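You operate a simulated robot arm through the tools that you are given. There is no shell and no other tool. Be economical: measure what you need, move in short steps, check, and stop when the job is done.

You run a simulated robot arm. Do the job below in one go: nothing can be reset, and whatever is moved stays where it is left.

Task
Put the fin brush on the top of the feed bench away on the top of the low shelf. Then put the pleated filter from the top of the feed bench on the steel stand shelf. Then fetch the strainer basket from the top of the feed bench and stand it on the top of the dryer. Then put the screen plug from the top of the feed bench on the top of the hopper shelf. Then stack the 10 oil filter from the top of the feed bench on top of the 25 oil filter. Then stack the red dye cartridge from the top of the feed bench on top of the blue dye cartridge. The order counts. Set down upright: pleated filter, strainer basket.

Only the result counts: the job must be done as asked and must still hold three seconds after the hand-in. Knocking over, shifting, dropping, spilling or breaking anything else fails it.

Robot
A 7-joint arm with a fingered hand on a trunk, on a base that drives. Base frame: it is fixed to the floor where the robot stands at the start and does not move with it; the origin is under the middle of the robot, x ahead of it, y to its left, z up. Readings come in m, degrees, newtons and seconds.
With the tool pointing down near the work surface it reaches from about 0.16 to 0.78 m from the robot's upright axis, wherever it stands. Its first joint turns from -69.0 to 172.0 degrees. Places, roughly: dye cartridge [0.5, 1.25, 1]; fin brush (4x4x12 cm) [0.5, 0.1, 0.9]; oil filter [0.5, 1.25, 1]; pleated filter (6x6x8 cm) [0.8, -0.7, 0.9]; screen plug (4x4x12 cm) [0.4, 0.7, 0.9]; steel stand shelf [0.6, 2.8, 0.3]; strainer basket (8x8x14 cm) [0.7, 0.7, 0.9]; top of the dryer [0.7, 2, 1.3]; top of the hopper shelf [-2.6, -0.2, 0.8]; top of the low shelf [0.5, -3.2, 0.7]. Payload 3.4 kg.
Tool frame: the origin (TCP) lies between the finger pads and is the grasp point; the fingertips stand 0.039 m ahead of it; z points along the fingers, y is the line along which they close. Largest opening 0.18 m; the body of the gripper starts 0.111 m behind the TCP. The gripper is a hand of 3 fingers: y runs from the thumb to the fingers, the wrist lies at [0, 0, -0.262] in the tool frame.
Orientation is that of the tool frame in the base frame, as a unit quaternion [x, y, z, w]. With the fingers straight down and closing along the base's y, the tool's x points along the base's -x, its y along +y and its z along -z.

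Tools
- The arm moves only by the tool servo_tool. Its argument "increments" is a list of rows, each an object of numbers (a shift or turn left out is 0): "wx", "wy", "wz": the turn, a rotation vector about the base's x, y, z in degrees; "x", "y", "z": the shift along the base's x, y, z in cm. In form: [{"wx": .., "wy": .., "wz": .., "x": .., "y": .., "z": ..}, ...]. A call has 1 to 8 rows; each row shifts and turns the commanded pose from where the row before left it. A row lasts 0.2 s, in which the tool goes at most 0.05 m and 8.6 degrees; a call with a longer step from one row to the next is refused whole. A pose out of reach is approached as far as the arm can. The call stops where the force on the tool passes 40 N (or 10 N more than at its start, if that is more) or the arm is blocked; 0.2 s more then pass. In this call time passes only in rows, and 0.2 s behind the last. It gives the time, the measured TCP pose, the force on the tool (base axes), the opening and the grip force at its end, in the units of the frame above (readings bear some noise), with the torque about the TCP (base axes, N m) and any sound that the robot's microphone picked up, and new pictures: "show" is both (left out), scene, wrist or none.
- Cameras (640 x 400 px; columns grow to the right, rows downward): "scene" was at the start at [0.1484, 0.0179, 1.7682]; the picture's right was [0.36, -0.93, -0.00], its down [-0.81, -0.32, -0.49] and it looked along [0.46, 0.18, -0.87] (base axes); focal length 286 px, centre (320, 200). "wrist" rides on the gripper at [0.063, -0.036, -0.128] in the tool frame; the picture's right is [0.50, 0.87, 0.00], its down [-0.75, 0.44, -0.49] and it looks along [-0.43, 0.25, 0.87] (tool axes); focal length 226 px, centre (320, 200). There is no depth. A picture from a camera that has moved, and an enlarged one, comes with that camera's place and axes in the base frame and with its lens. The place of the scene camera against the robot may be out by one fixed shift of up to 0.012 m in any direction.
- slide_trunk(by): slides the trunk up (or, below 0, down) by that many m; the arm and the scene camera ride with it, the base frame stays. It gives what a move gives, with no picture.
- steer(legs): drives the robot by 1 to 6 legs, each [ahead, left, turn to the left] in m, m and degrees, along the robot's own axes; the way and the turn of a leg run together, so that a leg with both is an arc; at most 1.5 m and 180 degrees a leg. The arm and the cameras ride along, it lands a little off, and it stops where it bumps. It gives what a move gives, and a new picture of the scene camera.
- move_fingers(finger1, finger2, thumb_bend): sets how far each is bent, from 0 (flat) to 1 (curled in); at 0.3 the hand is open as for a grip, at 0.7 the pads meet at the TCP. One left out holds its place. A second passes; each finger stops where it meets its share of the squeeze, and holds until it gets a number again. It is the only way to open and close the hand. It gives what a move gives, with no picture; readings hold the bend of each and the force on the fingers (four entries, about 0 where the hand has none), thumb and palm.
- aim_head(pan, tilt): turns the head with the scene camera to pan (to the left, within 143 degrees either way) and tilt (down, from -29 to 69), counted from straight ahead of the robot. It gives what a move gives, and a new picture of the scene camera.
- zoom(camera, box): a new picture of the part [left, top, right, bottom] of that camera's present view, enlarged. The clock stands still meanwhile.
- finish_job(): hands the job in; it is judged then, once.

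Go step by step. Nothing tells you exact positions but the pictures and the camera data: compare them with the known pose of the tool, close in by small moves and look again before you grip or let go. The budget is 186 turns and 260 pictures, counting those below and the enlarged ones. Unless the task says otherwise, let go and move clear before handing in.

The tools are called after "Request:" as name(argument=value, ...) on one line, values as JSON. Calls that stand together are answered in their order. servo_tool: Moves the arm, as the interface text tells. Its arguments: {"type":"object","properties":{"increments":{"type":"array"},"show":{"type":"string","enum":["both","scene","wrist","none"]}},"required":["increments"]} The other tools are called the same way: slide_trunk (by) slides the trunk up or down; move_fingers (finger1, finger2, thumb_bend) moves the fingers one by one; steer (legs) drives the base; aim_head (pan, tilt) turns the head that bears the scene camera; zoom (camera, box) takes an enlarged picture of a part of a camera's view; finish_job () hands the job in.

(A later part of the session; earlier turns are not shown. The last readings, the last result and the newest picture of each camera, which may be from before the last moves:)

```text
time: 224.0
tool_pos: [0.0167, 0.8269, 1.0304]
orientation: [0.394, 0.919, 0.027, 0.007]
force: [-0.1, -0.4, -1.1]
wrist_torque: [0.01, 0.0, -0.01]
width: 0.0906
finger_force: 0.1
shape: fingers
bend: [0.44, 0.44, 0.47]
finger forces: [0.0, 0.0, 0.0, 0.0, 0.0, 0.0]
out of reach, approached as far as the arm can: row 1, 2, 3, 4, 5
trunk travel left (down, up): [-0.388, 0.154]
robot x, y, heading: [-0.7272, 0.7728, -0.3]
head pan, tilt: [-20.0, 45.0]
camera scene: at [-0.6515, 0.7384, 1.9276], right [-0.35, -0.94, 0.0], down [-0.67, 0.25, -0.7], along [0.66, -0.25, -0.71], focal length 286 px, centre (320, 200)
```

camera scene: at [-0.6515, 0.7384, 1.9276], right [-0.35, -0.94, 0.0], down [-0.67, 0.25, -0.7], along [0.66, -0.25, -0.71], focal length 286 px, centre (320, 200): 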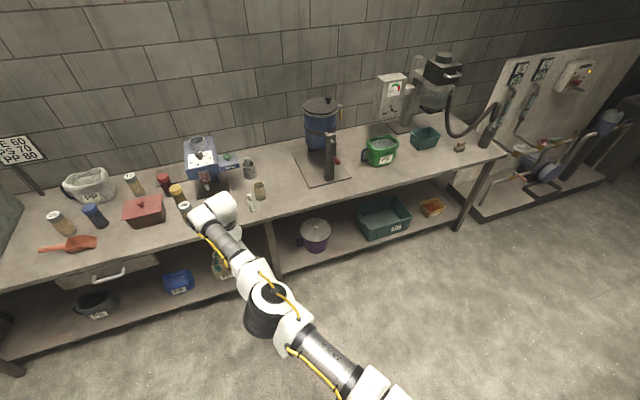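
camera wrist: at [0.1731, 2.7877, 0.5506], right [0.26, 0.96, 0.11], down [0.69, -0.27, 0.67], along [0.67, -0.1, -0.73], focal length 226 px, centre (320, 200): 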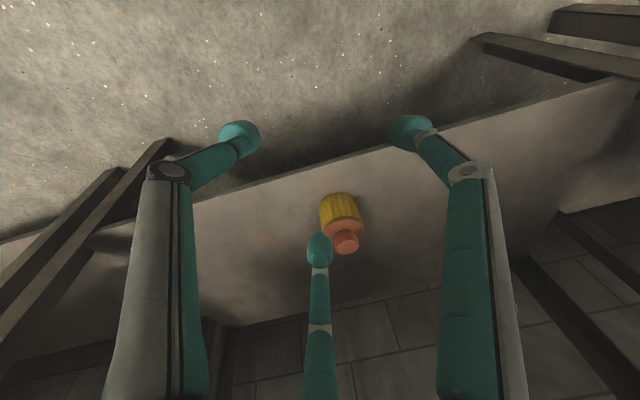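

Request:
servo_tool(increments=[{"z": 4.5}, {"z": 4.5}, {"z": 4.5}, {"z": 4.5}, {"z": 4.5}, {"z": 4.5}], show="none")

Request:
servo_tool(increments=[{"x": 3, "y": -2}, {"x": 3, "y": -2}, {"x": 3, "y": -2}, {"x": 3, "y": -2}, {"x": 3, "y": -2}, {"x": 3, "y": -2}, {"x": 3, "y": -2}, {"x": 3, "y": -2}], show="scene")

```text
time: 225.4
tool_pos: [-0.0059, 0.8154, 1.2468]
orientation: [0.394, 0.919, 0.028, 0.007]
force: [-0.5, 0.5, 0.4]
wrist_torque: [0.02, 0.02, -0.01]
width: 0.091
finger_force: 0.0
shape: fingers
bend: [0.44, 0.44, 0.47]
finger forces: [0.0, 0.1, 0.0, 0.1, 0.1, 0.1]
out of reach, approached as far as the arm can: row 3, 4, 5, 6
trunk travel left (down, up): [-0.388, 0.154]
robot x, y, heading: [-0.7273, 0.7722, -0.4]
head pan, tilt: [-20.0, 45.0]
```

```text
time: 227.2
tool_pos: [0.0334, 0.6259, 1.2248]
orientation: [0.394, 0.919, 0.03, 0.007]
force: [0.7, -0.4, 0.0]
wrist_torque: [0.0, 0.0, -0.02]
width: 0.0908
finger_force: 0.0
shape: fingers
bend: [0.44, 0.44, 0.47]
finger forces: [0.0, 0.0, 0.1, 0.1, 0.0, 0.0]
out of reach, approached as far as the arm can: row 1, 2, 3, 4, 5, 6, 7, 8
trunk travel left (down, up): [-0.388, 0.154]
robot x, y, heading: [-0.7242, 0.77, -0.4]
head pan, tilt: [-20.0, 45.0]
camera scene: at [-0.6509, 0.7286, 1.9274], right [-0.35, -0.94, 0.0], down [-0.67, 0.25, -0.7], along [0.66, -0.24, -0.71], focal length 286 px, centre (320, 200)
```

scene: 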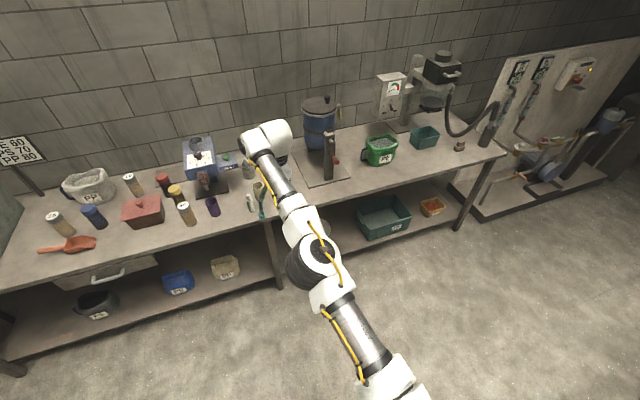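

Now a straight pull inward from here.

Request:
servo_tool(increments=[{"x": -3, "y": 1}, {"x": -3, "y": 1}, {"x": -3, "y": 1}, {"x": -3, "y": 1}, {"x": -3, "y": 1}], show="scene")

```text
time: 228.4
tool_pos: [-0.1196, 0.6741, 1.2262]
orientation: [0.394, 0.919, 0.03, 0.01]
force: [-0.4, -1.0, -0.2]
wrist_torque: [0.03, -0.03, -0.03]
width: 0.0905
finger_force: 0.1
shape: fingers
bend: [0.44, 0.44, 0.47]
finger forces: [0.1, 0.0, 0.0, 0.0, 0.0, 0.0]
trunk travel left (down, up): [-0.388, 0.154]
robot x, y, heading: [-0.7238, 0.7723, -0.6]
head pan, tilt: [-20.0, 45.0]
camera scene: at [-0.6558, 0.7335, 1.9277], right [-0.35, -0.94, 0.0], down [-0.66, 0.25, -0.71], along [0.66, -0.24, -0.71], focal length 286 px, centre (320, 200)
```

scene: 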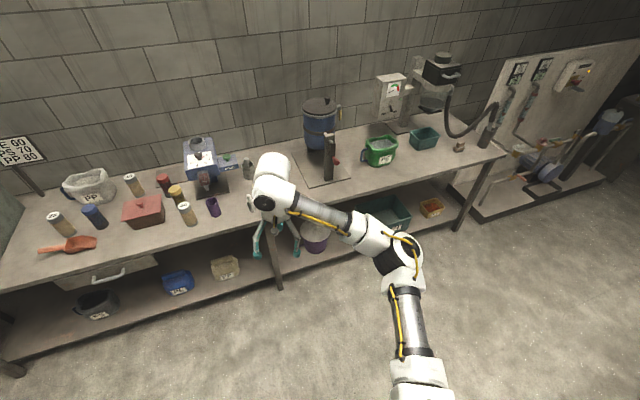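

The arm is back in its good configuration. I'll level the tool, look at the group of items, then drive up to the bench.

Request:
servo_tool(increments=[{"wx": -2.7, "wy": 2.4, "z": 2}, {"z": 2}], show="none")

Request:
steer(legs=[[0.35, -0.05, 0.4]])

Request:
aim_head(pan=15, tilt=45)

Request:
zoom(camera="scene", box=[60, 80, 380, 280])

```text
time: 229.0
tool_pos: [-0.1182, 0.6928, 1.268]
orientation: [0.393, 0.919, -0.005, 0.001]
force: [-1.0, 1.9, 0.6]
wrist_torque: [-0.04, -0.01, -0.02]
width: 0.0904
finger_force: 0.1
shape: fingers
bend: [0.44, 0.44, 0.47]
finger forces: [0.1, 0.1, 0.1, 0.0, 0.1, 0.1]
trunk travel left (down, up): [-0.388, 0.154]
robot x, y, heading: [-0.7268, 0.7766, -0.3]
head pan, tilt: [-20.0, 45.0]
```

```text
time: 231.3
tool_pos: [0.2312, 0.6299, 1.2659]
orientation: [0.392, 0.92, 0.0, -0.002]
force: [0.4, 0.2, 0.2]
wrist_torque: [0.0, 0.03, 0.0]
width: 0.0907
finger_force: 0.1
shape: fingers
bend: [0.44, 0.44, 0.47]
finger forces: [0.1, 0.0, 0.1, 0.0, 0.1, 0.0]
trunk travel left (down, up): [-0.388, 0.154]
robot x, y, heading: [-0.376, 0.7245, -0.2]
head pan, tilt: [-20.0, 45.0]
camera scene: at [-0.3046, 0.6752, 1.9274], right [-0.34, -0.94, -0.01], down [-0.67, 0.25, -0.7], along [0.66, -0.24, -0.71], focal length 286 px, centre (320, 200)
```

scene: 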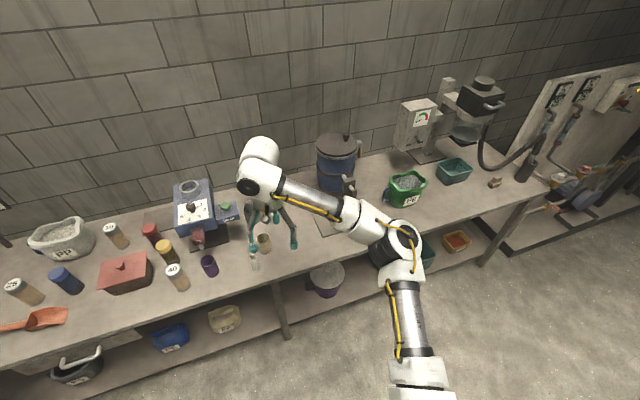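

```text
time: 232.3
tool_pos: [0.2275, 0.6423, 1.2675]
orientation: [0.391, 0.92, -0.005, 0.001]
force: [-0.8, 0.1, 0.3]
wrist_torque: [-0.03, -0.01, 0.03]
width: 0.0907
finger_force: 0.0
shape: fingers
bend: [0.44, 0.44, 0.47]
finger forces: [0.0, 0.0, 0.0, 0.0, 0.0, 0.1]
trunk travel left (down, up): [-0.388, 0.154]
robot x, y, heading: [-0.3807, 0.7216, -0.1]
head pan, tilt: [15.0, 45.0]
camera scene: at [-0.3026, 0.7347, 1.9277], right [0.26, -0.97, 0.0], down [-0.69, -0.18, -0.7], along [0.68, 0.18, -0.71], focal length 286 px, centre (320, 200)
```

scene: 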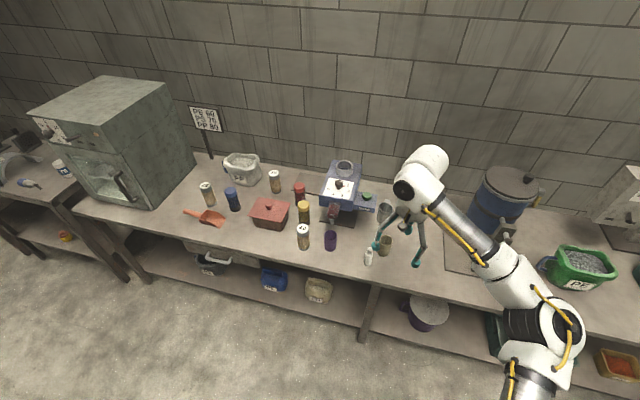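

```text
2.00 times, centred on (220, 180) of scene
camera zoom: at [-0.3026, 0.7347, 1.9277], right [0.26, -0.97, 0.0], down [-0.69, -0.18, -0.7], along [0.68, 0.18, -0.71], focal length 572 px, centre (520, 240)
```

zoom: 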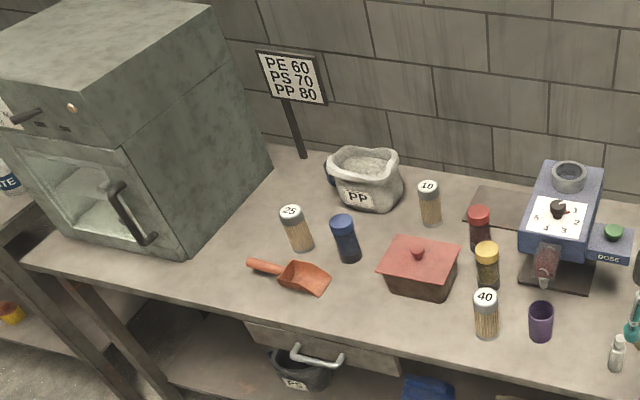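

I can see all items: "10" filter, "25" filter, red and blue cartridges. Driving up to the bench for the strainer basket.

Request:
steer(legs=[[0.36, 0, 0]])

Request:
servo_tool(increments=[{"z": 0}, {"z": 0}, {"z": 0}])

```text
time: 234.6
tool_pos: [0.5895, 0.6312, 1.2653]
orientation: [0.392, 0.92, -0.003, 0.0]
force: [0.1, 0.0, 0.4]
wrist_torque: [0.03, 0.03, -0.02]
width: 0.0909
finger_force: 0.0
shape: fingers
bend: [0.44, 0.44, 0.47]
finger forces: [0.1, 0.0, 0.0, 0.0, 0.0, 0.1]
trunk travel left (down, up): [-0.388, 0.154]
robot x, y, heading: [-0.0185, 0.7205, -0.2]
head pan, tilt: [15.0, 45.0]
camera scene: at [0.0582, 0.7234, 1.9277], right [0.26, -0.97, -0.01], down [-0.69, -0.18, -0.71], along [0.68, 0.19, -0.71], focal length 286 px, centre (320, 200)
```

scene: 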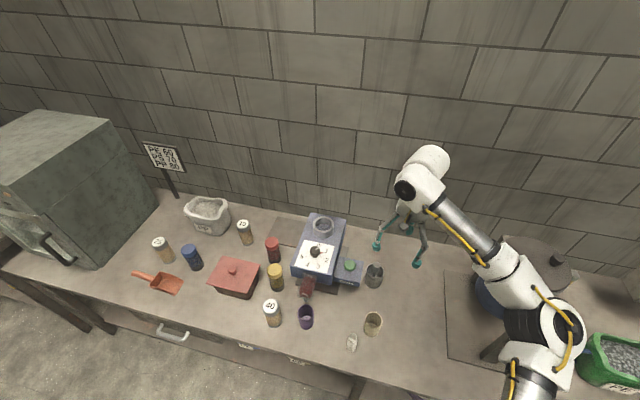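

```text
time: 235.4
tool_pos: [0.5859, 0.6354, 1.2676]
orientation: [0.392, 0.92, -0.004, 0.002]
force: [-0.3, -0.5, 0.1]
wrist_torque: [0.02, 0.02, -0.03]
width: 0.0906
finger_force: 0.1
shape: fingers
bend: [0.44, 0.44, 0.47]
finger forces: [0.1, 0.1, 0.0, 0.0, 0.1, 0.1]
trunk travel left (down, up): [-0.388, 0.154]
robot x, y, heading: [-0.0194, 0.7193, -0.1]
head pan, tilt: [15.0, 45.0]
camera scene: at [0.0578, 0.7256, 1.9277], right [0.26, -0.97, -0.01], down [-0.69, -0.18, -0.71], along [0.68, 0.18, -0.71], focal length 286 px, centre (320, 200)
camera wrist: at [0.5157, 0.6579, 1.3962], right [0.28, 0.96, -0.01], down [0.84, -0.24, 0.49], along [0.47, -0.14, -0.87], focal length 226 px, centre (320, 200)
```

scene: 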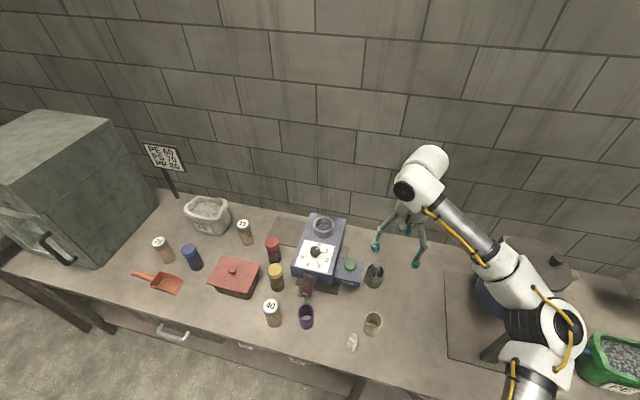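
wrist: 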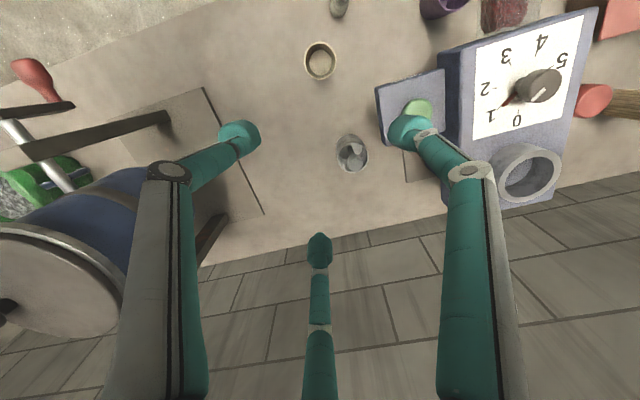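

The basket is at about (0.68, 0.68), close to the dosing tray on its left. I'll turn the hand +55° so that no finger lies toward the tray, open a bit wider, and centre.

Request:
move_fingers(finger1=0.38, finger2=0.38, thumb_bend=0.38)

Request:
servo_tool(increments=[{"wz": 8}, {"wz": 8, "x": 2, "y": 1}, {"wz": 8, "x": 2, "y": 1}, {"wz": 8, "x": 2, "y": 1}, {"wz": 8, "x": 2, "y": 1}, {"wz": 8, "x": 1}, {"wz": 7}, {"z": -3}])

```text
time: 236.4
tool_pos: [0.5858, 0.6383, 1.2673]
orientation: [0.393, 0.92, -0.005, 0.001]
force: [0.4, 0.1, 0.4]
wrist_torque: [0.02, -0.02, -0.01]
width: 0.12
finger_force: 0.0
shape: fingers
bend: [0.38, 0.38, 0.38]
finger forces: [0.0, 0.1, 0.1, 0.1, 0.0, 0.0]
trunk travel left (down, up): [-0.388, 0.154]
robot x, y, heading: [-0.0157, 0.7177, -0.2]
head pan, tilt: [15.0, 45.0]
```

```text
time: 238.2
tool_pos: [0.6777, 0.6756, 1.2366]
orientation: [-0.078, 0.997, -0.002, 0.002]
force: [-0.2, 0.4, -0.1]
wrist_torque: [0.0, 0.04, 0.02]
width: 0.1204
finger_force: 0.0
shape: fingers
bend: [0.38, 0.38, 0.38]
finger forces: [0.0, 0.1, 0.0, 0.0, 0.0, 0.0]
trunk travel left (down, up): [-0.388, 0.154]
robot x, y, heading: [-0.0187, 0.7181, -0.2]
head pan, tilt: [15.0, 45.0]
camera scene: at [0.0616, 0.729, 1.9274], right [0.26, -0.97, 0.0], down [-0.69, -0.18, -0.7], along [0.68, 0.18, -0.71], focal length 286 px, centre (320, 200)
camera wrist: at [0.6207, 0.6332, 1.3647], right [-0.63, 0.78, -0.01], down [0.67, 0.55, 0.49], along [0.39, 0.31, -0.87], focal length 226 px, centre (320, 200)
```

scene: 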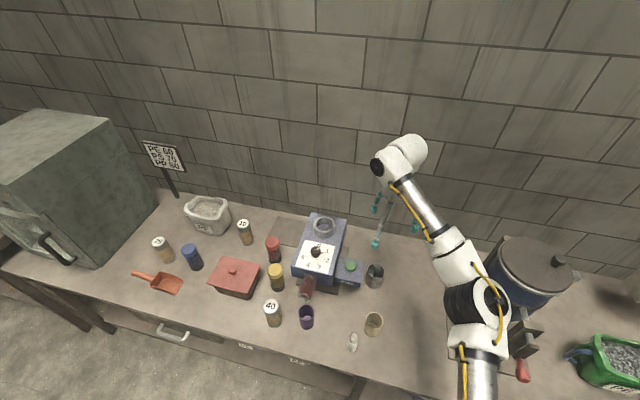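
wrist: 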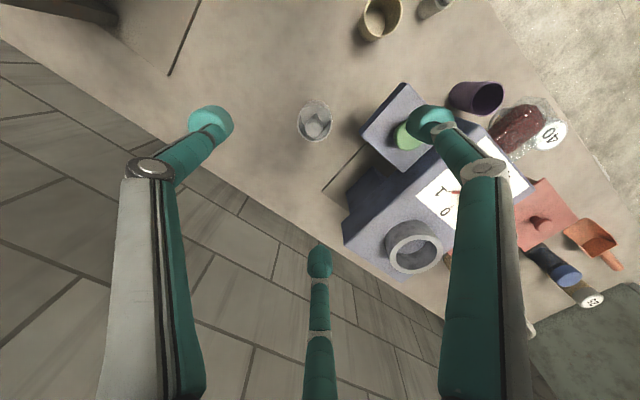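

Shifting slightly to centre on (0.688, 0.670) and descending partway.

Request:
servo_tool(increments=[{"x": 1, "y": -0.5}, {"z": -4.5}, {"z": -4.5}, {"z": -4.5}, {"z": -4.5}, {"z": -2}, {"z": 0}])

```text
time: 239.8
tool_pos: [0.6859, 0.672, 1.0395]
orientation: [-0.077, 0.997, -0.003, 0.003]
force: [0.0, 1.1, -0.5]
wrist_torque: [0.0, 0.02, 0.02]
width: 0.1201
finger_force: 0.0
shape: fingers
bend: [0.38, 0.38, 0.38]
finger forces: [0.0, 0.0, 0.0, 0.0, 0.1, 0.0]
trunk travel left (down, up): [-0.388, 0.154]
robot x, y, heading: [-0.0162, 0.7215, -0.2]
head pan, tilt: [15.0, 45.0]
camera scene: at [0.0588, 0.7303, 1.9277], right [0.26, -0.97, 0.0], down [-0.69, -0.18, -0.7], along [0.68, 0.18, -0.71], focal length 286 px, centre (320, 200)
camera wrist: at [0.6279, 0.6299, 1.1663], right [-0.63, 0.78, -0.01], down [0.67, 0.55, 0.5], along [0.39, 0.3, -0.87], focal length 226 px, centre (320, 200)
```

scene: 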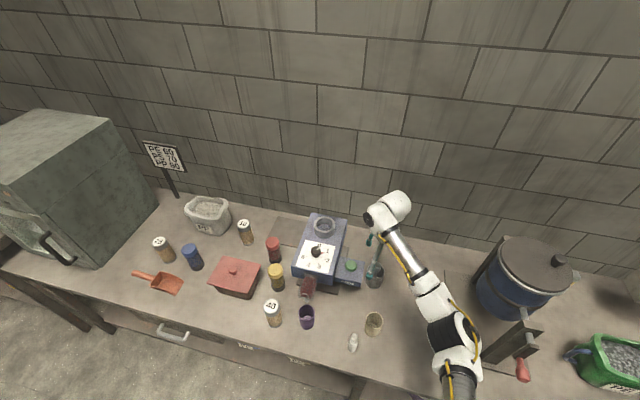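
wrist: 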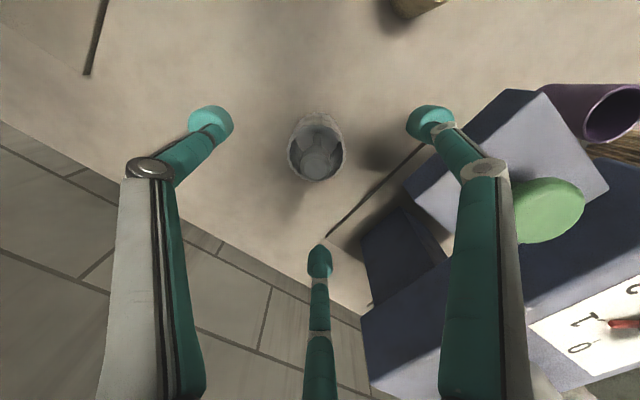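

Request:
servo_tool(increments=[{"z": -4.5}, {"z": -4.5}, {"z": -3}, {"z": -2.2}, {"z": 0}])

```text
time: 241.0
tool_pos: [0.6852, 0.6737, 0.8974]
orientation: [-0.076, 0.997, -0.002, 0.003]
force: [-0.6, -0.5, 0.5]
wrist_torque: [-0.03, -0.01, -0.04]
width: 0.1199
finger_force: 0.0
shape: fingers
bend: [0.38, 0.38, 0.38]
finger forces: [0.1, 0.0, 0.0, 0.0, 0.1, 0.1]
trunk travel left (down, up): [-0.388, 0.154]
robot x, y, heading: [-0.0189, 0.7196, -0.1]
head pan, tilt: [15.0, 45.0]
camera scene: at [0.0583, 0.7309, 1.9277], right [0.26, -0.97, 0.0], down [-0.69, -0.18, -0.71], along [0.68, 0.18, -0.71], focal length 286 px, centre (320, 200)
camera wrist: at [0.6273, 0.63, 1.024], right [-0.63, 0.78, -0.01], down [0.67, 0.55, 0.5], along [0.39, 0.3, -0.87], focal length 226 px, centre (320, 200)
```

scene: 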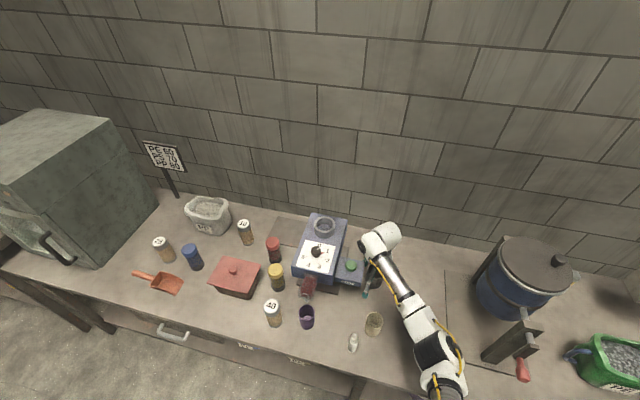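
wrist: 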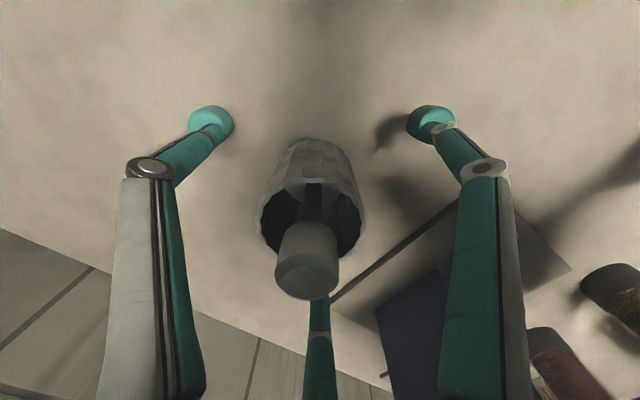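

The basket has a body up to z≈0.915 with a knob on top. I'll go 2 cm lower so the pads grip the body, then close.

Request:
servo_tool(increments=[{"z": -1}, {"z": -1}, {"z": 0}], show="none")

Request:
move_fingers(finger1=0.48, finger2=0.48, thumb_bend=0.48)

Request:
move_fingers(finger1=0.7, finger2=0.7, thumb_bend=0.7)

Request:
servo_tool(increments=[{"z": 2}, {"z": 2}, {"z": 0}], show="wrist")

```text
time: 241.8
tool_pos: [0.6858, 0.6744, 0.8767]
orientation: [-0.076, 0.997, -0.002, 0.004]
force: [-0.1, -0.5, -0.2]
wrist_torque: [-0.01, 0.03, -0.02]
width: 0.1204
finger_force: 0.0
shape: fingers
bend: [0.38, 0.38, 0.38]
finger forces: [0.0, 0.0, 0.0, 0.1, 0.1, 0.1]
trunk travel left (down, up): [-0.388, 0.154]
robot x, y, heading: [-0.0158, 0.7211, -0.2]
head pan, tilt: [15.0, 45.0]
```

```text
time: 242.8
tool_pos: [0.6863, 0.6732, 0.8773]
orientation: [-0.076, 0.997, -0.002, 0.004]
force: [-0.6, -0.3, 0.7]
wrist_torque: [0.04, 0.01, 0.0]
width: 0.0813
finger_force: 0.0
shape: fingers
bend: [0.48, 0.48, 0.48]
finger forces: [0.1, 0.0, 0.1, 0.1, 0.0, 0.1]
trunk travel left (down, up): [-0.388, 0.154]
robot x, y, heading: [-0.0154, 0.7224, -0.3]
head pan, tilt: [15.0, 45.0]
```

```text
time: 243.8
tool_pos: [0.6869, 0.6745, 0.8762]
orientation: [-0.077, 0.997, -0.002, 0.004]
force: [-0.1, -0.5, 0.6]
wrist_torque: [0.01, 0.01, 0.02]
width: 0.0456
finger_force: 20.8
shape: fingers
bend: [0.58, 0.53, 0.59]
finger forces: [11.3, 13.9, 0.0, 0.1, 17.4, 0.1]
trunk travel left (down, up): [-0.388, 0.154]
robot x, y, heading: [-0.0122, 0.7244, -0.2]
head pan, tilt: [15.0, 45.0]
```

```text
time: 244.6
tool_pos: [0.6854, 0.6732, 0.9171]
orientation: [-0.078, 0.997, -0.002, 0.004]
force: [-1.1, -0.1, -1.7]
wrist_torque: [0.0, -0.02, -0.01]
width: 0.0457
finger_force: 21.1
shape: fingers
bend: [0.58, 0.53, 0.59]
finger forces: [11.3, 13.9, 0.0, 0.1, 17.2, 0.1]
trunk travel left (down, up): [-0.388, 0.154]
robot x, y, heading: [-0.0161, 0.7203, -0.1]
head pan, tilt: [15.0, 45.0]
camera wrist: at [0.6279, 0.6294, 1.0442], right [-0.63, 0.78, -0.01], down [0.67, 0.55, 0.5], along [0.39, 0.3, -0.87], focal length 226 px, centre (320, 200)
```

wrist: 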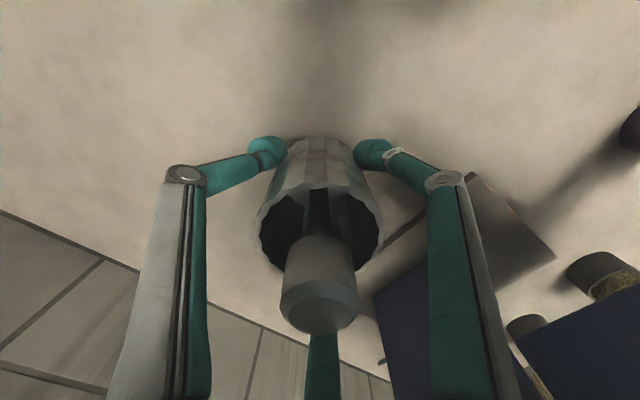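

Basket gripped and lifted. Raising it and backing out, then driving to the dryer.

Request:
servo_tool(increments=[{"z": 4.5}, {"z": 4.5}, {"z": 4.5}, {"z": 4.5}, {"z": 4.5}, {"z": 4.5}, {"z": 4.5}], show="none")

Request:
steer(legs=[[-0.38, 0, 0]])

Request:
servo_tool(increments=[{"x": -4}, {"x": -4}, {"x": -4}], show="none")

Request:
steer(legs=[[0, 1.2, 0]])

```text
time: 246.2
tool_pos: [0.686, 0.6737, 1.2327]
orientation: [-0.077, 0.997, -0.002, 0.004]
force: [0.4, 0.4, -2.9]
wrist_torque: [0.0, -0.01, 0.01]
width: 0.0456
finger_force: 21.1
shape: fingers
bend: [0.58, 0.53, 0.59]
finger forces: [11.2, 13.9, 0.1, 0.1, 17.3, 0.0]
trunk travel left (down, up): [-0.388, 0.154]
robot x, y, heading: [-0.0181, 0.7235, -0.1]
head pan, tilt: [15.0, 45.0]
```

```text
time: 248.6
tool_pos: [0.3072, 0.6728, 1.2311]
orientation: [-0.075, 0.997, -0.002, 0.004]
force: [-0.4, 0.1, -1.8]
wrist_torque: [-0.02, -0.01, 0.03]
width: 0.0459
finger_force: 21.3
shape: fingers
bend: [0.58, 0.53, 0.59]
finger forces: [11.2, 13.9, 0.0, 0.0, 17.2, 0.0]
trunk travel left (down, up): [-0.388, 0.154]
robot x, y, heading: [-0.3969, 0.7246, -0.3]
head pan, tilt: [15.0, 45.0]
camera scene: at [-0.3206, 0.7318, 1.9276], right [0.25, -0.97, 0.0], down [-0.69, -0.18, -0.7], along [0.68, 0.18, -0.71], focal length 286 px, centre (320, 200)
```

scene: 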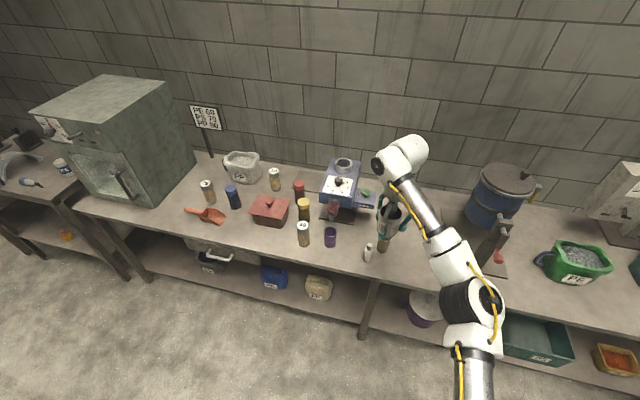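

```text
time: 249.4
tool_pos: [0.1809, 0.6733, 1.2358]
orientation: [-0.075, 0.997, -0.002, 0.006]
force: [-0.5, 0.3, -1.7]
wrist_torque: [-0.02, 0.0, -0.03]
width: 0.0455
finger_force: 21.0
shape: fingers
bend: [0.58, 0.53, 0.59]
finger forces: [11.3, 13.8, 0.0, 0.0, 17.1, 0.1]
trunk travel left (down, up): [-0.388, 0.154]
robot x, y, heading: [-0.3951, 0.7236, -0.7]
head pan, tilt: [15.0, 45.0]
```

```text
time: 255.5
tool_pos: [0.1959, 1.864, 1.2341]
orientation: [-0.072, 0.997, -0.003, 0.006]
force: [-0.5, 0.6, -2.2]
wrist_torque: [-0.01, 0.01, 0.01]
width: 0.0455
finger_force: 20.7
shape: fingers
bend: [0.58, 0.53, 0.59]
finger forces: [11.2, 13.8, 0.0, 0.0, 17.1, 0.1]
trunk travel left (down, up): [-0.388, 0.154]
robot x, y, heading: [-0.3813, 1.9147, -0.9]
head pan, tilt: [15.0, 45.0]
camera scene: at [-0.3081, 1.9254, 1.9276], right [0.25, -0.97, 0.0], down [-0.69, -0.17, -0.71], along [0.68, 0.18, -0.71], focal length 286 px, centre (320, 200)
```

scene: 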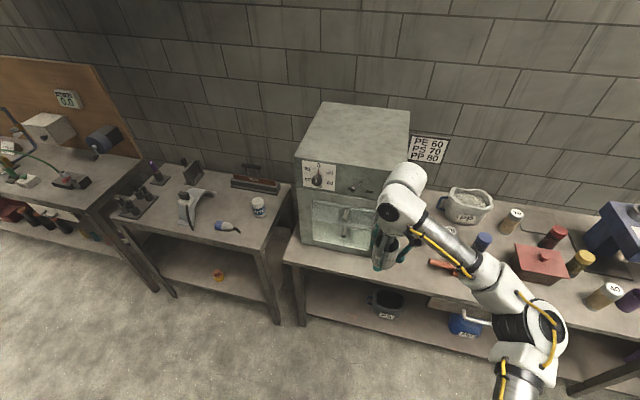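

The dryer top spans x 0.47–0.94, y 1.83–2.23 and is clear. I'll raise the trunk and hand, then drive forward over it.

Request:
slide_trunk(by=0.15)

Request:
servo_tool(increments=[{"z": 3}, {"z": 3}, {"z": 0}], show="none")

Request:
steer(legs=[[0, 0.16, 0.9], [0.34, 0, 0]])

Request:
servo_tool(increments=[{"z": 0}, {"z": 0}, {"z": 0}, {"z": 0}])

```text
time: 257.2
tool_pos: [0.1947, 1.8655, 1.3861]
orientation: [-0.071, 0.997, -0.005, 0.006]
force: [0.5, 0.5, -2.3]
wrist_torque: [-0.03, 0.05, 0.02]
width: 0.0454
finger_force: 20.7
shape: fingers
bend: [0.58, 0.53, 0.59]
finger forces: [11.3, 13.8, 0.0, 0.1, 17.2, 0.0]
trunk travel left (down, up): [-0.538, 0.004]
robot x, y, heading: [-0.3823, 1.9167, -1.0]
head pan, tilt: [15.0, 45.0]
```

```text
time: 258.1
tool_pos: [0.1936, 1.866, 1.4455]
orientation: [-0.072, 0.997, -0.004, 0.005]
force: [-0.5, 0.1, -2.9]
wrist_torque: [0.0, 0.01, -0.03]
width: 0.0455
finger_force: 21.0
shape: fingers
bend: [0.58, 0.53, 0.59]
finger forces: [11.1, 13.7, 0.0, 0.0, 17.1, 0.0]
trunk travel left (down, up): [-0.538, 0.004]
robot x, y, heading: [-0.3809, 1.9157, -1.1]
head pan, tilt: [15.0, 45.0]
```

```text
time: 261.3
tool_pos: [0.5365, 1.9965, 1.4434]
orientation: [-0.078, 0.997, 0.007, 0.006]
force: [0.9, -1.9, -2.0]
wrist_torque: [0.09, 0.11, 0.02]
width: 0.0455
finger_force: 20.9
shape: fingers
bend: [0.58, 0.53, 0.59]
finger forces: [11.2, 13.8, 0.1, 0.0, 17.3, 0.1]
trunk travel left (down, up): [-0.538, 0.004]
robot x, y, heading: [-0.0439, 2.0693, 0.4]
head pan, tilt: [15.0, 45.0]
camera scene: at [0.0167, 2.0105, 2.0755], right [0.26, -0.96, -0.04], down [-0.68, -0.16, -0.71], along [0.68, 0.21, -0.7], focal length 286 px, centre (320, 200)
```

scene: 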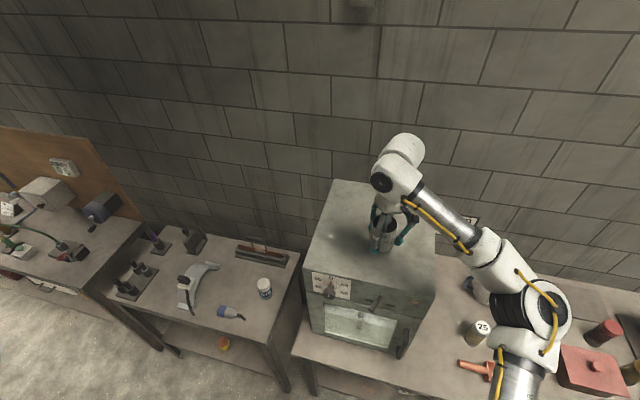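

```text
time: 262.3
tool_pos: [0.5296, 2.0481, 1.4479]
orientation: [-0.078, 0.997, -0.011, 0.008]
force: [0.1, -1.5, -2.0]
wrist_torque: [0.02, -0.01, 0.02]
width: 0.0455
finger_force: 20.8
shape: fingers
bend: [0.58, 0.53, 0.59]
finger forces: [11.5, 13.7, 0.0, 0.0, 17.4, 0.1]
trunk travel left (down, up): [-0.538, 0.004]
robot x, y, heading: [-0.0468, 2.0701, 0.3]
head pan, tilt: [15.0, 45.0]
camera scene: at [0.0143, 2.0449, 2.0766], right [0.26, -0.96, -0.02], down [-0.68, -0.17, -0.71], along [0.68, 0.2, -0.71], focal length 286 px, centre (320, 200)
camera wrist: at [0.4701, 2.0076, 1.5756], right [-0.63, 0.78, -0.03], down [0.67, 0.56, 0.49], along [0.4, 0.29, -0.87], focal length 226 px, centre (320, 200)
```

scene: 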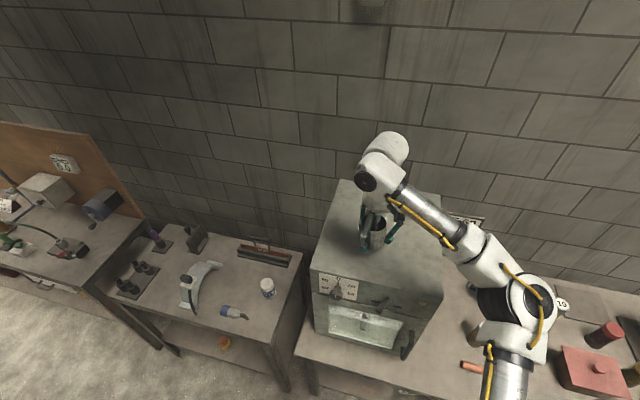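
wrist: 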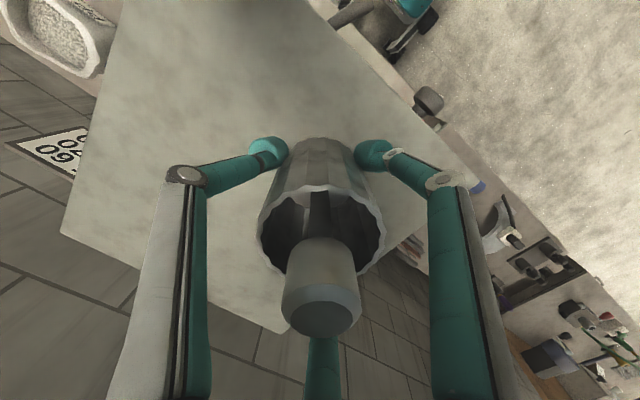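

Moving the basket to about (0.61, 2.03) and letting the sway settle.

Request:
servo_tool(increments=[{"x": 3, "y": -0.5}, {"x": 3, "y": -0.5}, {"x": 2.5, "y": -0.5}, {"z": 0}, {"z": 0}, {"z": 0}, {"z": 0}, {"z": 0}], show="none")

Request:
servo_tool(increments=[{"z": -1.5}, {"z": -1.5}, {"z": -1}, {"z": 0}, {"z": 0}])

```text
time: 264.1
tool_pos: [0.6155, 2.0284, 1.4455]
orientation: [-0.077, 0.997, -0.009, 0.007]
force: [0.3, -0.3, -2.8]
wrist_torque: [-0.01, 0.01, -0.02]
width: 0.0453
finger_force: 20.9
shape: fingers
bend: [0.58, 0.53, 0.59]
finger forces: [11.1, 13.7, 0.0, 0.0, 17.2, 0.1]
trunk travel left (down, up): [-0.538, 0.004]
robot x, y, heading: [-0.0403, 2.0727, 0.3]
head pan, tilt: [15.0, 45.0]
```

```text
time: 265.5
tool_pos: [0.6137, 2.0285, 1.4096]
orientation: [-0.079, 0.997, -0.008, 0.008]
force: [0.0, -0.6, -2.3]
wrist_torque: [0.09, 0.01, 0.02]
width: 0.0451
finger_force: 21.1
shape: fingers
bend: [0.58, 0.53, 0.59]
finger forces: [11.4, 13.5, 0.0, 0.0, 17.3, 0.1]
trunk travel left (down, up): [-0.538, 0.004]
robot x, y, heading: [-0.0396, 2.0775, 0.3]
head pan, tilt: [15.0, 45.0]
stopped in row 5: the arm was blocked; the commanded pose is now the measured one
camera scene: at [0.0167, 2.1031, 2.0768], right [0.26, -0.96, 0.0], down [-0.69, -0.19, -0.7], along [0.68, 0.18, -0.71], focal length 286 px, centre (320, 200)
camera wrist: at [0.5551, 1.9858, 1.537], right [-0.63, 0.78, -0.02], down [0.67, 0.55, 0.5], along [0.4, 0.3, -0.87], focal length 226 px, centre (320, 200)
```

scene: 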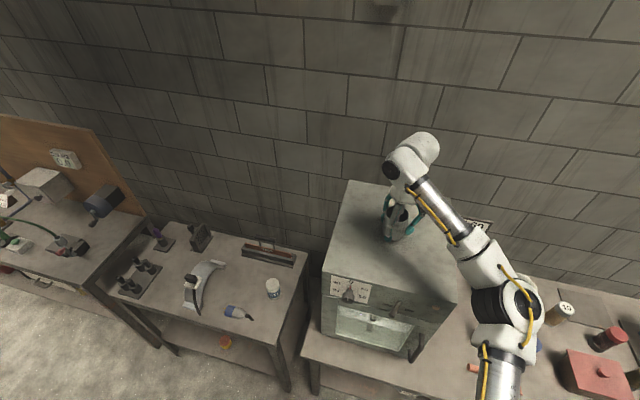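
wrist: 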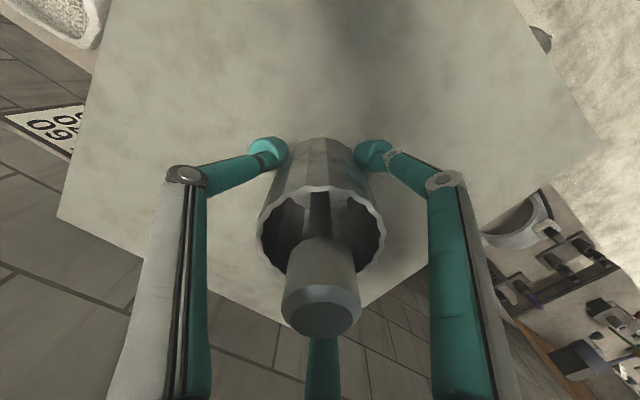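

Waiting for the sway to die down.

Request:
servo_tool(increments=[{"z": 0}, {"z": 0}, {"z": 0}, {"z": 0}, {"z": 0}, {"z": 0}, {"z": 0}, {"z": 0}], show="none")

Request:
servo_tool(increments=[{"z": 0}, {"z": 0}, {"z": 0}, {"z": 0}], show="none")

Request:
servo_tool(increments=[{"z": 0}, {"z": 0}, {"z": 0}, {"z": 0}], show="none")

```text
time: 267.3
tool_pos: [0.6136, 2.025, 1.41]
orientation: [-0.079, 0.997, -0.006, 0.008]
force: [0.2, -0.3, -1.1]
wrist_torque: [0.04, 0.04, -0.03]
width: 0.0452
finger_force: 20.8
shape: fingers
bend: [0.58, 0.53, 0.59]
finger forces: [11.4, 13.7, 0.0, 0.0, 17.3, 0.0]
trunk travel left (down, up): [-0.538, 0.004]
robot x, y, heading: [-0.0383, 2.0762, 0.2]
head pan, tilt: [15.0, 45.0]
```

```text
time: 268.5
tool_pos: [0.612, 1.9981, 1.4095]
orientation: [-0.076, 0.997, 0.0, 0.009]
force: [-0.4, 0.4, -2.0]
wrist_torque: [0.0, 0.05, 0.02]
width: 0.045
finger_force: 21.0
shape: fingers
bend: [0.58, 0.53, 0.59]
finger forces: [11.1, 13.5, 0.0, 0.0, 17.2, 0.0]
trunk travel left (down, up): [-0.538, 0.004]
robot x, y, heading: [-0.0426, 2.0687, 0.3]
head pan, tilt: [15.0, 45.0]
stopped in row 4: the arm was blocked; the commanded pose is now the measured one
```

```text
time: 269.5
tool_pos: [0.6099, 2.0234, 1.4093]
orientation: [-0.078, 0.997, -0.007, 0.01]
force: [0.1, -0.1, -2.6]
wrist_torque: [-0.03, -0.02, 0.01]
width: 0.0449
finger_force: 21.5
shape: fingers
bend: [0.58, 0.53, 0.59]
finger forces: [11.2, 13.5, 0.0, 0.0, 17.1, 0.0]
trunk travel left (down, up): [-0.538, 0.004]
robot x, y, heading: [-0.0395, 2.0721, -0.0]
head pan, tilt: [15.0, 45.0]
```

Request:
move_fingers(thumb_bend=0.7)

Request:
move_fingers(thumb_bend=0.7)

Request:
move_fingers(thumb_bend=0.7)

Request:
servo_tool(increments=[{"z": 0}], show="none")

```text
time: 270.7
tool_pos: [0.6045, 2.0799, 1.4137]
orientation: [-0.08, 0.996, -0.024, 0.01]
force: [0.6, 1.0, -1.3]
wrist_torque: [-0.08, 0.01, 0.03]
width: 0.0452
finger_force: 21.5
shape: fingers
bend: [0.58, 0.53, 0.59]
finger forces: [11.6, 14.0, 0.0, 0.0, 17.4, 0.0]
trunk travel left (down, up): [-0.538, 0.004]
robot x, y, heading: [-0.0402, 2.0785, 0.4]
head pan, tilt: [15.0, 45.0]
stopped: the arm was blocked; the commanded pose is now the measured one
```

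```text
time: 271.7
tool_pos: [0.6055, 2.0641, 1.4135]
orientation: [-0.08, 0.997, -0.019, 0.011]
force: [0.6, 0.6, -2.9]
wrist_torque: [-0.07, 0.0, -0.01]
width: 0.045
finger_force: 21.3
shape: fingers
bend: [0.58, 0.53, 0.59]
finger forces: [11.9, 14.0, 0.0, 0.0, 17.2, 0.0]
trunk travel left (down, up): [-0.538, 0.004]
robot x, y, heading: [-0.0438, 2.0769, 0.2]
head pan, tilt: [15.0, 45.0]
```

```text
time: 272.7
tool_pos: [0.6076, 2.0402, 1.4139]
orientation: [-0.078, 0.997, -0.013, 0.011]
force: [0.7, 0.1, -1.6]
wrist_torque: [0.0, 0.04, -0.02]
width: 0.0451
finger_force: 21.8
shape: fingers
bend: [0.58, 0.53, 0.59]
finger forces: [11.8, 13.9, 0.0, 0.0, 17.3, 0.0]
trunk travel left (down, up): [-0.538, 0.004]
robot x, y, heading: [-0.0376, 2.0732, 0.3]
head pan, tilt: [15.0, 45.0]
```

```text
time: 273.1
tool_pos: [0.6061, 2.0458, 1.4142]
orientation: [-0.079, 0.997, -0.012, 0.011]
force: [0.8, 0.6, -1.4]
wrist_torque: [-0.01, 0.02, 0.0]
width: 0.045
finger_force: 21.7
shape: fingers
bend: [0.58, 0.53, 0.59]
finger forces: [11.9, 13.9, 0.1, 0.0, 17.3, 0.0]
trunk travel left (down, up): [-0.538, 0.004]
robot x, y, heading: [-0.0416, 2.079, 0.3]
head pan, tilt: [15.0, 45.0]
```

The fully raised trunk sways too much. I'll lift the hand relative to the trunk and lower the trunk for stiffness.

Request:
servo_tool(increments=[{"z": 3}, {"z": 3}, {"z": 3}, {"z": 3}], show="none")

Request:
slide_trunk(by=-0.12)

Request:
move_fingers(thumb_bend=0.7)

Request:
servo_tool(increments=[{"z": 0}], show="both")

```text
time: 274.1
tool_pos: [0.6011, 2.0723, 1.5357]
orientation: [-0.081, 0.996, -0.019, 0.012]
force: [0.1, 1.1, -2.1]
wrist_torque: [-0.13, 0.01, 0.0]
width: 0.0451
finger_force: 21.6
shape: fingers
bend: [0.58, 0.53, 0.59]
finger forces: [11.9, 14.0, 0.0, 0.0, 17.1, 0.0]
trunk travel left (down, up): [-0.538, 0.004]
robot x, y, heading: [-0.0429, 2.0762, 0.6]
head pan, tilt: [15.0, 45.0]
```

```text
time: 275.6
tool_pos: [0.6069, 2.0071, 1.4126]
orientation: [-0.077, 0.997, -0.002, 0.012]
force: [0.0, -2.3, -1.0]
wrist_torque: [0.29, 0.08, 0.01]
width: 0.0448
finger_force: 21.5
shape: fingers
bend: [0.58, 0.53, 0.59]
finger forces: [11.7, 13.8, 0.0, 0.1, 17.6, 0.0]
trunk travel left (down, up): [-0.418, 0.124]
robot x, y, heading: [-0.041, 2.0688, 0.2]
head pan, tilt: [15.0, 45.0]
```

```text
time: 276.6
tool_pos: [0.6053, 2.0322, 1.4123]
orientation: [-0.078, 0.997, -0.01, 0.01]
force: [0.6, -1.4, -1.9]
wrist_torque: [0.07, 0.05, 0.01]
width: 0.0448
finger_force: 21.2
shape: fingers
bend: [0.58, 0.53, 0.59]
finger forces: [11.8, 13.9, 0.1, 0.0, 17.3, 0.1]
trunk travel left (down, up): [-0.418, 0.124]
robot x, y, heading: [-0.044, 2.0756, 0.2]
head pan, tilt: [15.0, 45.0]
```

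```text
time: 277.2
tool_pos: [0.6037, 2.0087, 1.4157]
orientation: [-0.078, 0.997, -0.001, 0.012]
force: [0.7, -2.9, -1.0]
wrist_torque: [0.19, 0.07, 0.0]
width: 0.0452
finger_force: 21.3
shape: fingers
bend: [0.58, 0.53, 0.59]
finger forces: [11.4, 13.5, 0.0, 0.0, 17.5, 0.0]
trunk travel left (down, up): [-0.418, 0.124]
robot x, y, heading: [-0.0407, 2.0807, 0.6]
head pan, tilt: [15.0, 45.0]
stopped in row 1: the arm was blocked; the commanded pose is now the measured one
camera scene: at [0.0248, 2.0664, 1.9577], right [0.26, -0.96, -0.01], down [-0.68, -0.18, -0.71], along [0.68, 0.2, -0.71], focal length 286 px, centre (320, 200)
camera wrist: at [0.5445, 1.9642, 1.5419], right [-0.63, 0.78, -0.01], down [0.66, 0.55, 0.51], along [0.4, 0.31, -0.86], focal length 226 px, centre (320, 200)
```

scene: 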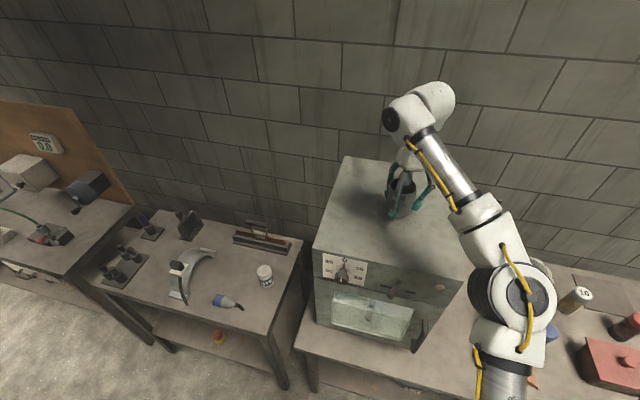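
wrist: 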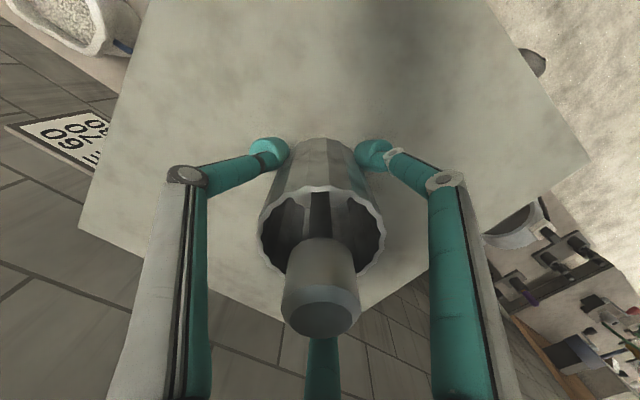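

Request:
move_fingers(thumb_bend=0.7)

Request:
move_fingers(thumb_bend=0.7)

Request:
move_fingers(thumb_bend=0.7)

Request:
move_fingers(thumb_bend=0.7)

Request:
move_fingers(thumb_bend=0.7)

Request:
move_fingers(thumb_bend=0.7)

```text
time: 278.4
tool_pos: [0.5978, 2.0561, 1.4171]
orientation: [-0.079, 0.997, -0.018, 0.012]
force: [0.0, 0.5, -2.3]
wrist_torque: [-0.15, -0.02, 0.0]
width: 0.0448
finger_force: 21.0
shape: fingers
bend: [0.58, 0.53, 0.59]
finger forces: [11.8, 14.0, 0.1, 0.1, 17.2, 0.0]
trunk travel left (down, up): [-0.418, 0.124]
robot x, y, heading: [-0.0412, 2.0758, -0.0]
head pan, tilt: [15.0, 45.0]
stopped: the arm was blocked; the commanded pose is now the measured one
```

```text
time: 279.6
tool_pos: [0.596, 2.0681, 1.4197]
orientation: [-0.082, 0.996, -0.021, 0.014]
force: [0.1, 0.7, -3.0]
wrist_torque: [-0.01, 0.02, -0.01]
width: 0.0448
finger_force: 21.5
shape: fingers
bend: [0.58, 0.53, 0.59]
finger forces: [11.8, 13.9, 0.0, 0.0, 17.2, 0.0]
trunk travel left (down, up): [-0.418, 0.124]
robot x, y, heading: [-0.0405, 2.0756, 0.3]
head pan, tilt: [15.0, 45.0]
stopped: the arm was blocked; the commanded pose is now the measured one
```

```text
time: 280.6
tool_pos: [0.5966, 2.0403, 1.4198]
orientation: [-0.081, 0.997, -0.012, 0.014]
force: [0.0, -1.2, -1.6]
wrist_torque: [0.07, 0.03, 0.01]
width: 0.0446
finger_force: 21.4
shape: fingers
bend: [0.58, 0.53, 0.59]
finger forces: [11.8, 13.9, 0.0, 0.1, 17.3, 0.1]
trunk travel left (down, up): [-0.418, 0.124]
robot x, y, heading: [-0.0433, 2.0777, 0.5]
head pan, tilt: [15.0, 45.0]
```

```text
time: 281.8
tool_pos: [0.5923, 2.0523, 1.4207]
orientation: [-0.081, 0.996, -0.017, 0.016]
force: [0.2, -0.7, -1.1]
wrist_torque: [-0.01, -0.02, 0.02]
width: 0.045
finger_force: 21.2
shape: fingers
bend: [0.58, 0.53, 0.59]
finger forces: [11.9, 13.9, 0.0, 0.0, 17.0, 0.0]
trunk travel left (down, up): [-0.418, 0.124]
robot x, y, heading: [-0.0416, 2.0784, 0.3]
head pan, tilt: [15.0, 45.0]
stopped: the arm was blocked; the commanded pose is now the measured one
```

```text
time: 282.8
tool_pos: [0.5923, 2.0705, 1.4212]
orientation: [-0.082, 0.996, -0.022, 0.015]
force: [-0.4, 0.9, -1.8]
wrist_torque: [-0.1, -0.03, 0.01]
width: 0.0447
finger_force: 21.5
shape: fingers
bend: [0.58, 0.53, 0.59]
finger forces: [12.0, 14.0, 0.0, 0.1, 17.0, 0.1]
trunk travel left (down, up): [-0.418, 0.124]
robot x, y, heading: [-0.0433, 2.0772, 0.3]
head pan, tilt: [15.0, 45.0]
```

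```text
time: 283.8
tool_pos: [0.5922, 2.0727, 1.4227]
orientation: [-0.081, 0.996, -0.023, 0.015]
force: [0.0, 0.6, -2.4]
wrist_torque: [-0.09, 0.0, 0.0]
width: 0.0445
finger_force: 21.4
shape: fingers
bend: [0.58, 0.53, 0.59]
finger forces: [12.1, 14.0, 0.0, 0.1, 17.0, 0.0]
trunk travel left (down, up): [-0.418, 0.124]
robot x, y, heading: [-0.04, 2.078, 0.4]
head pan, tilt: [15.0, 45.0]
```

Request:
move_fingers(thumb_bend=0.7)

Request:
move_fingers(thumb_bend=0.7)

Request:
move_fingers(thumb_bend=0.7)

```text
time: 284.8
tool_pos: [0.5933, 2.0611, 1.4214]
orientation: [-0.081, 0.996, -0.021, 0.014]
force: [-0.4, -0.1, -1.5]
wrist_torque: [-0.09, -0.03, 0.01]
width: 0.0451
finger_force: 21.6
shape: fingers
bend: [0.58, 0.53, 0.59]
finger forces: [12.2, 13.9, 0.0, 0.0, 17.0, 0.0]
trunk travel left (down, up): [-0.418, 0.124]
robot x, y, heading: [-0.0416, 2.0762, 0.0]
head pan, tilt: [15.0, 45.0]
```

```text
time: 285.8
tool_pos: [0.5941, 2.045, 1.4212]
orientation: [-0.079, 0.997, -0.015, 0.016]
force: [0.1, -0.9, -2.0]
wrist_torque: [0.04, 0.03, 0.02]
width: 0.0447
finger_force: 21.9
shape: fingers
bend: [0.58, 0.53, 0.59]
finger forces: [12.1, 13.9, 0.0, 0.0, 17.2, 0.0]
trunk travel left (down, up): [-0.418, 0.124]
robot x, y, heading: [-0.0419, 2.0709, 0.8]
head pan, tilt: [15.0, 45.0]
```

```text
time: 286.8
tool_pos: [0.5945, 2.0361, 1.4217]
orientation: [-0.079, 0.997, -0.012, 0.014]
force: [-0.4, -1.5, -2.5]
wrist_torque: [0.07, 0.0, 0.01]
width: 0.0451
finger_force: 21.8
shape: fingers
bend: [0.58, 0.53, 0.59]
finger forces: [12.0, 13.9, 0.1, 0.0, 17.1, 0.0]
trunk travel left (down, up): [-0.418, 0.124]
robot x, y, heading: [-0.0433, 2.0742, 0.3]
head pan, tilt: [15.0, 45.0]
```

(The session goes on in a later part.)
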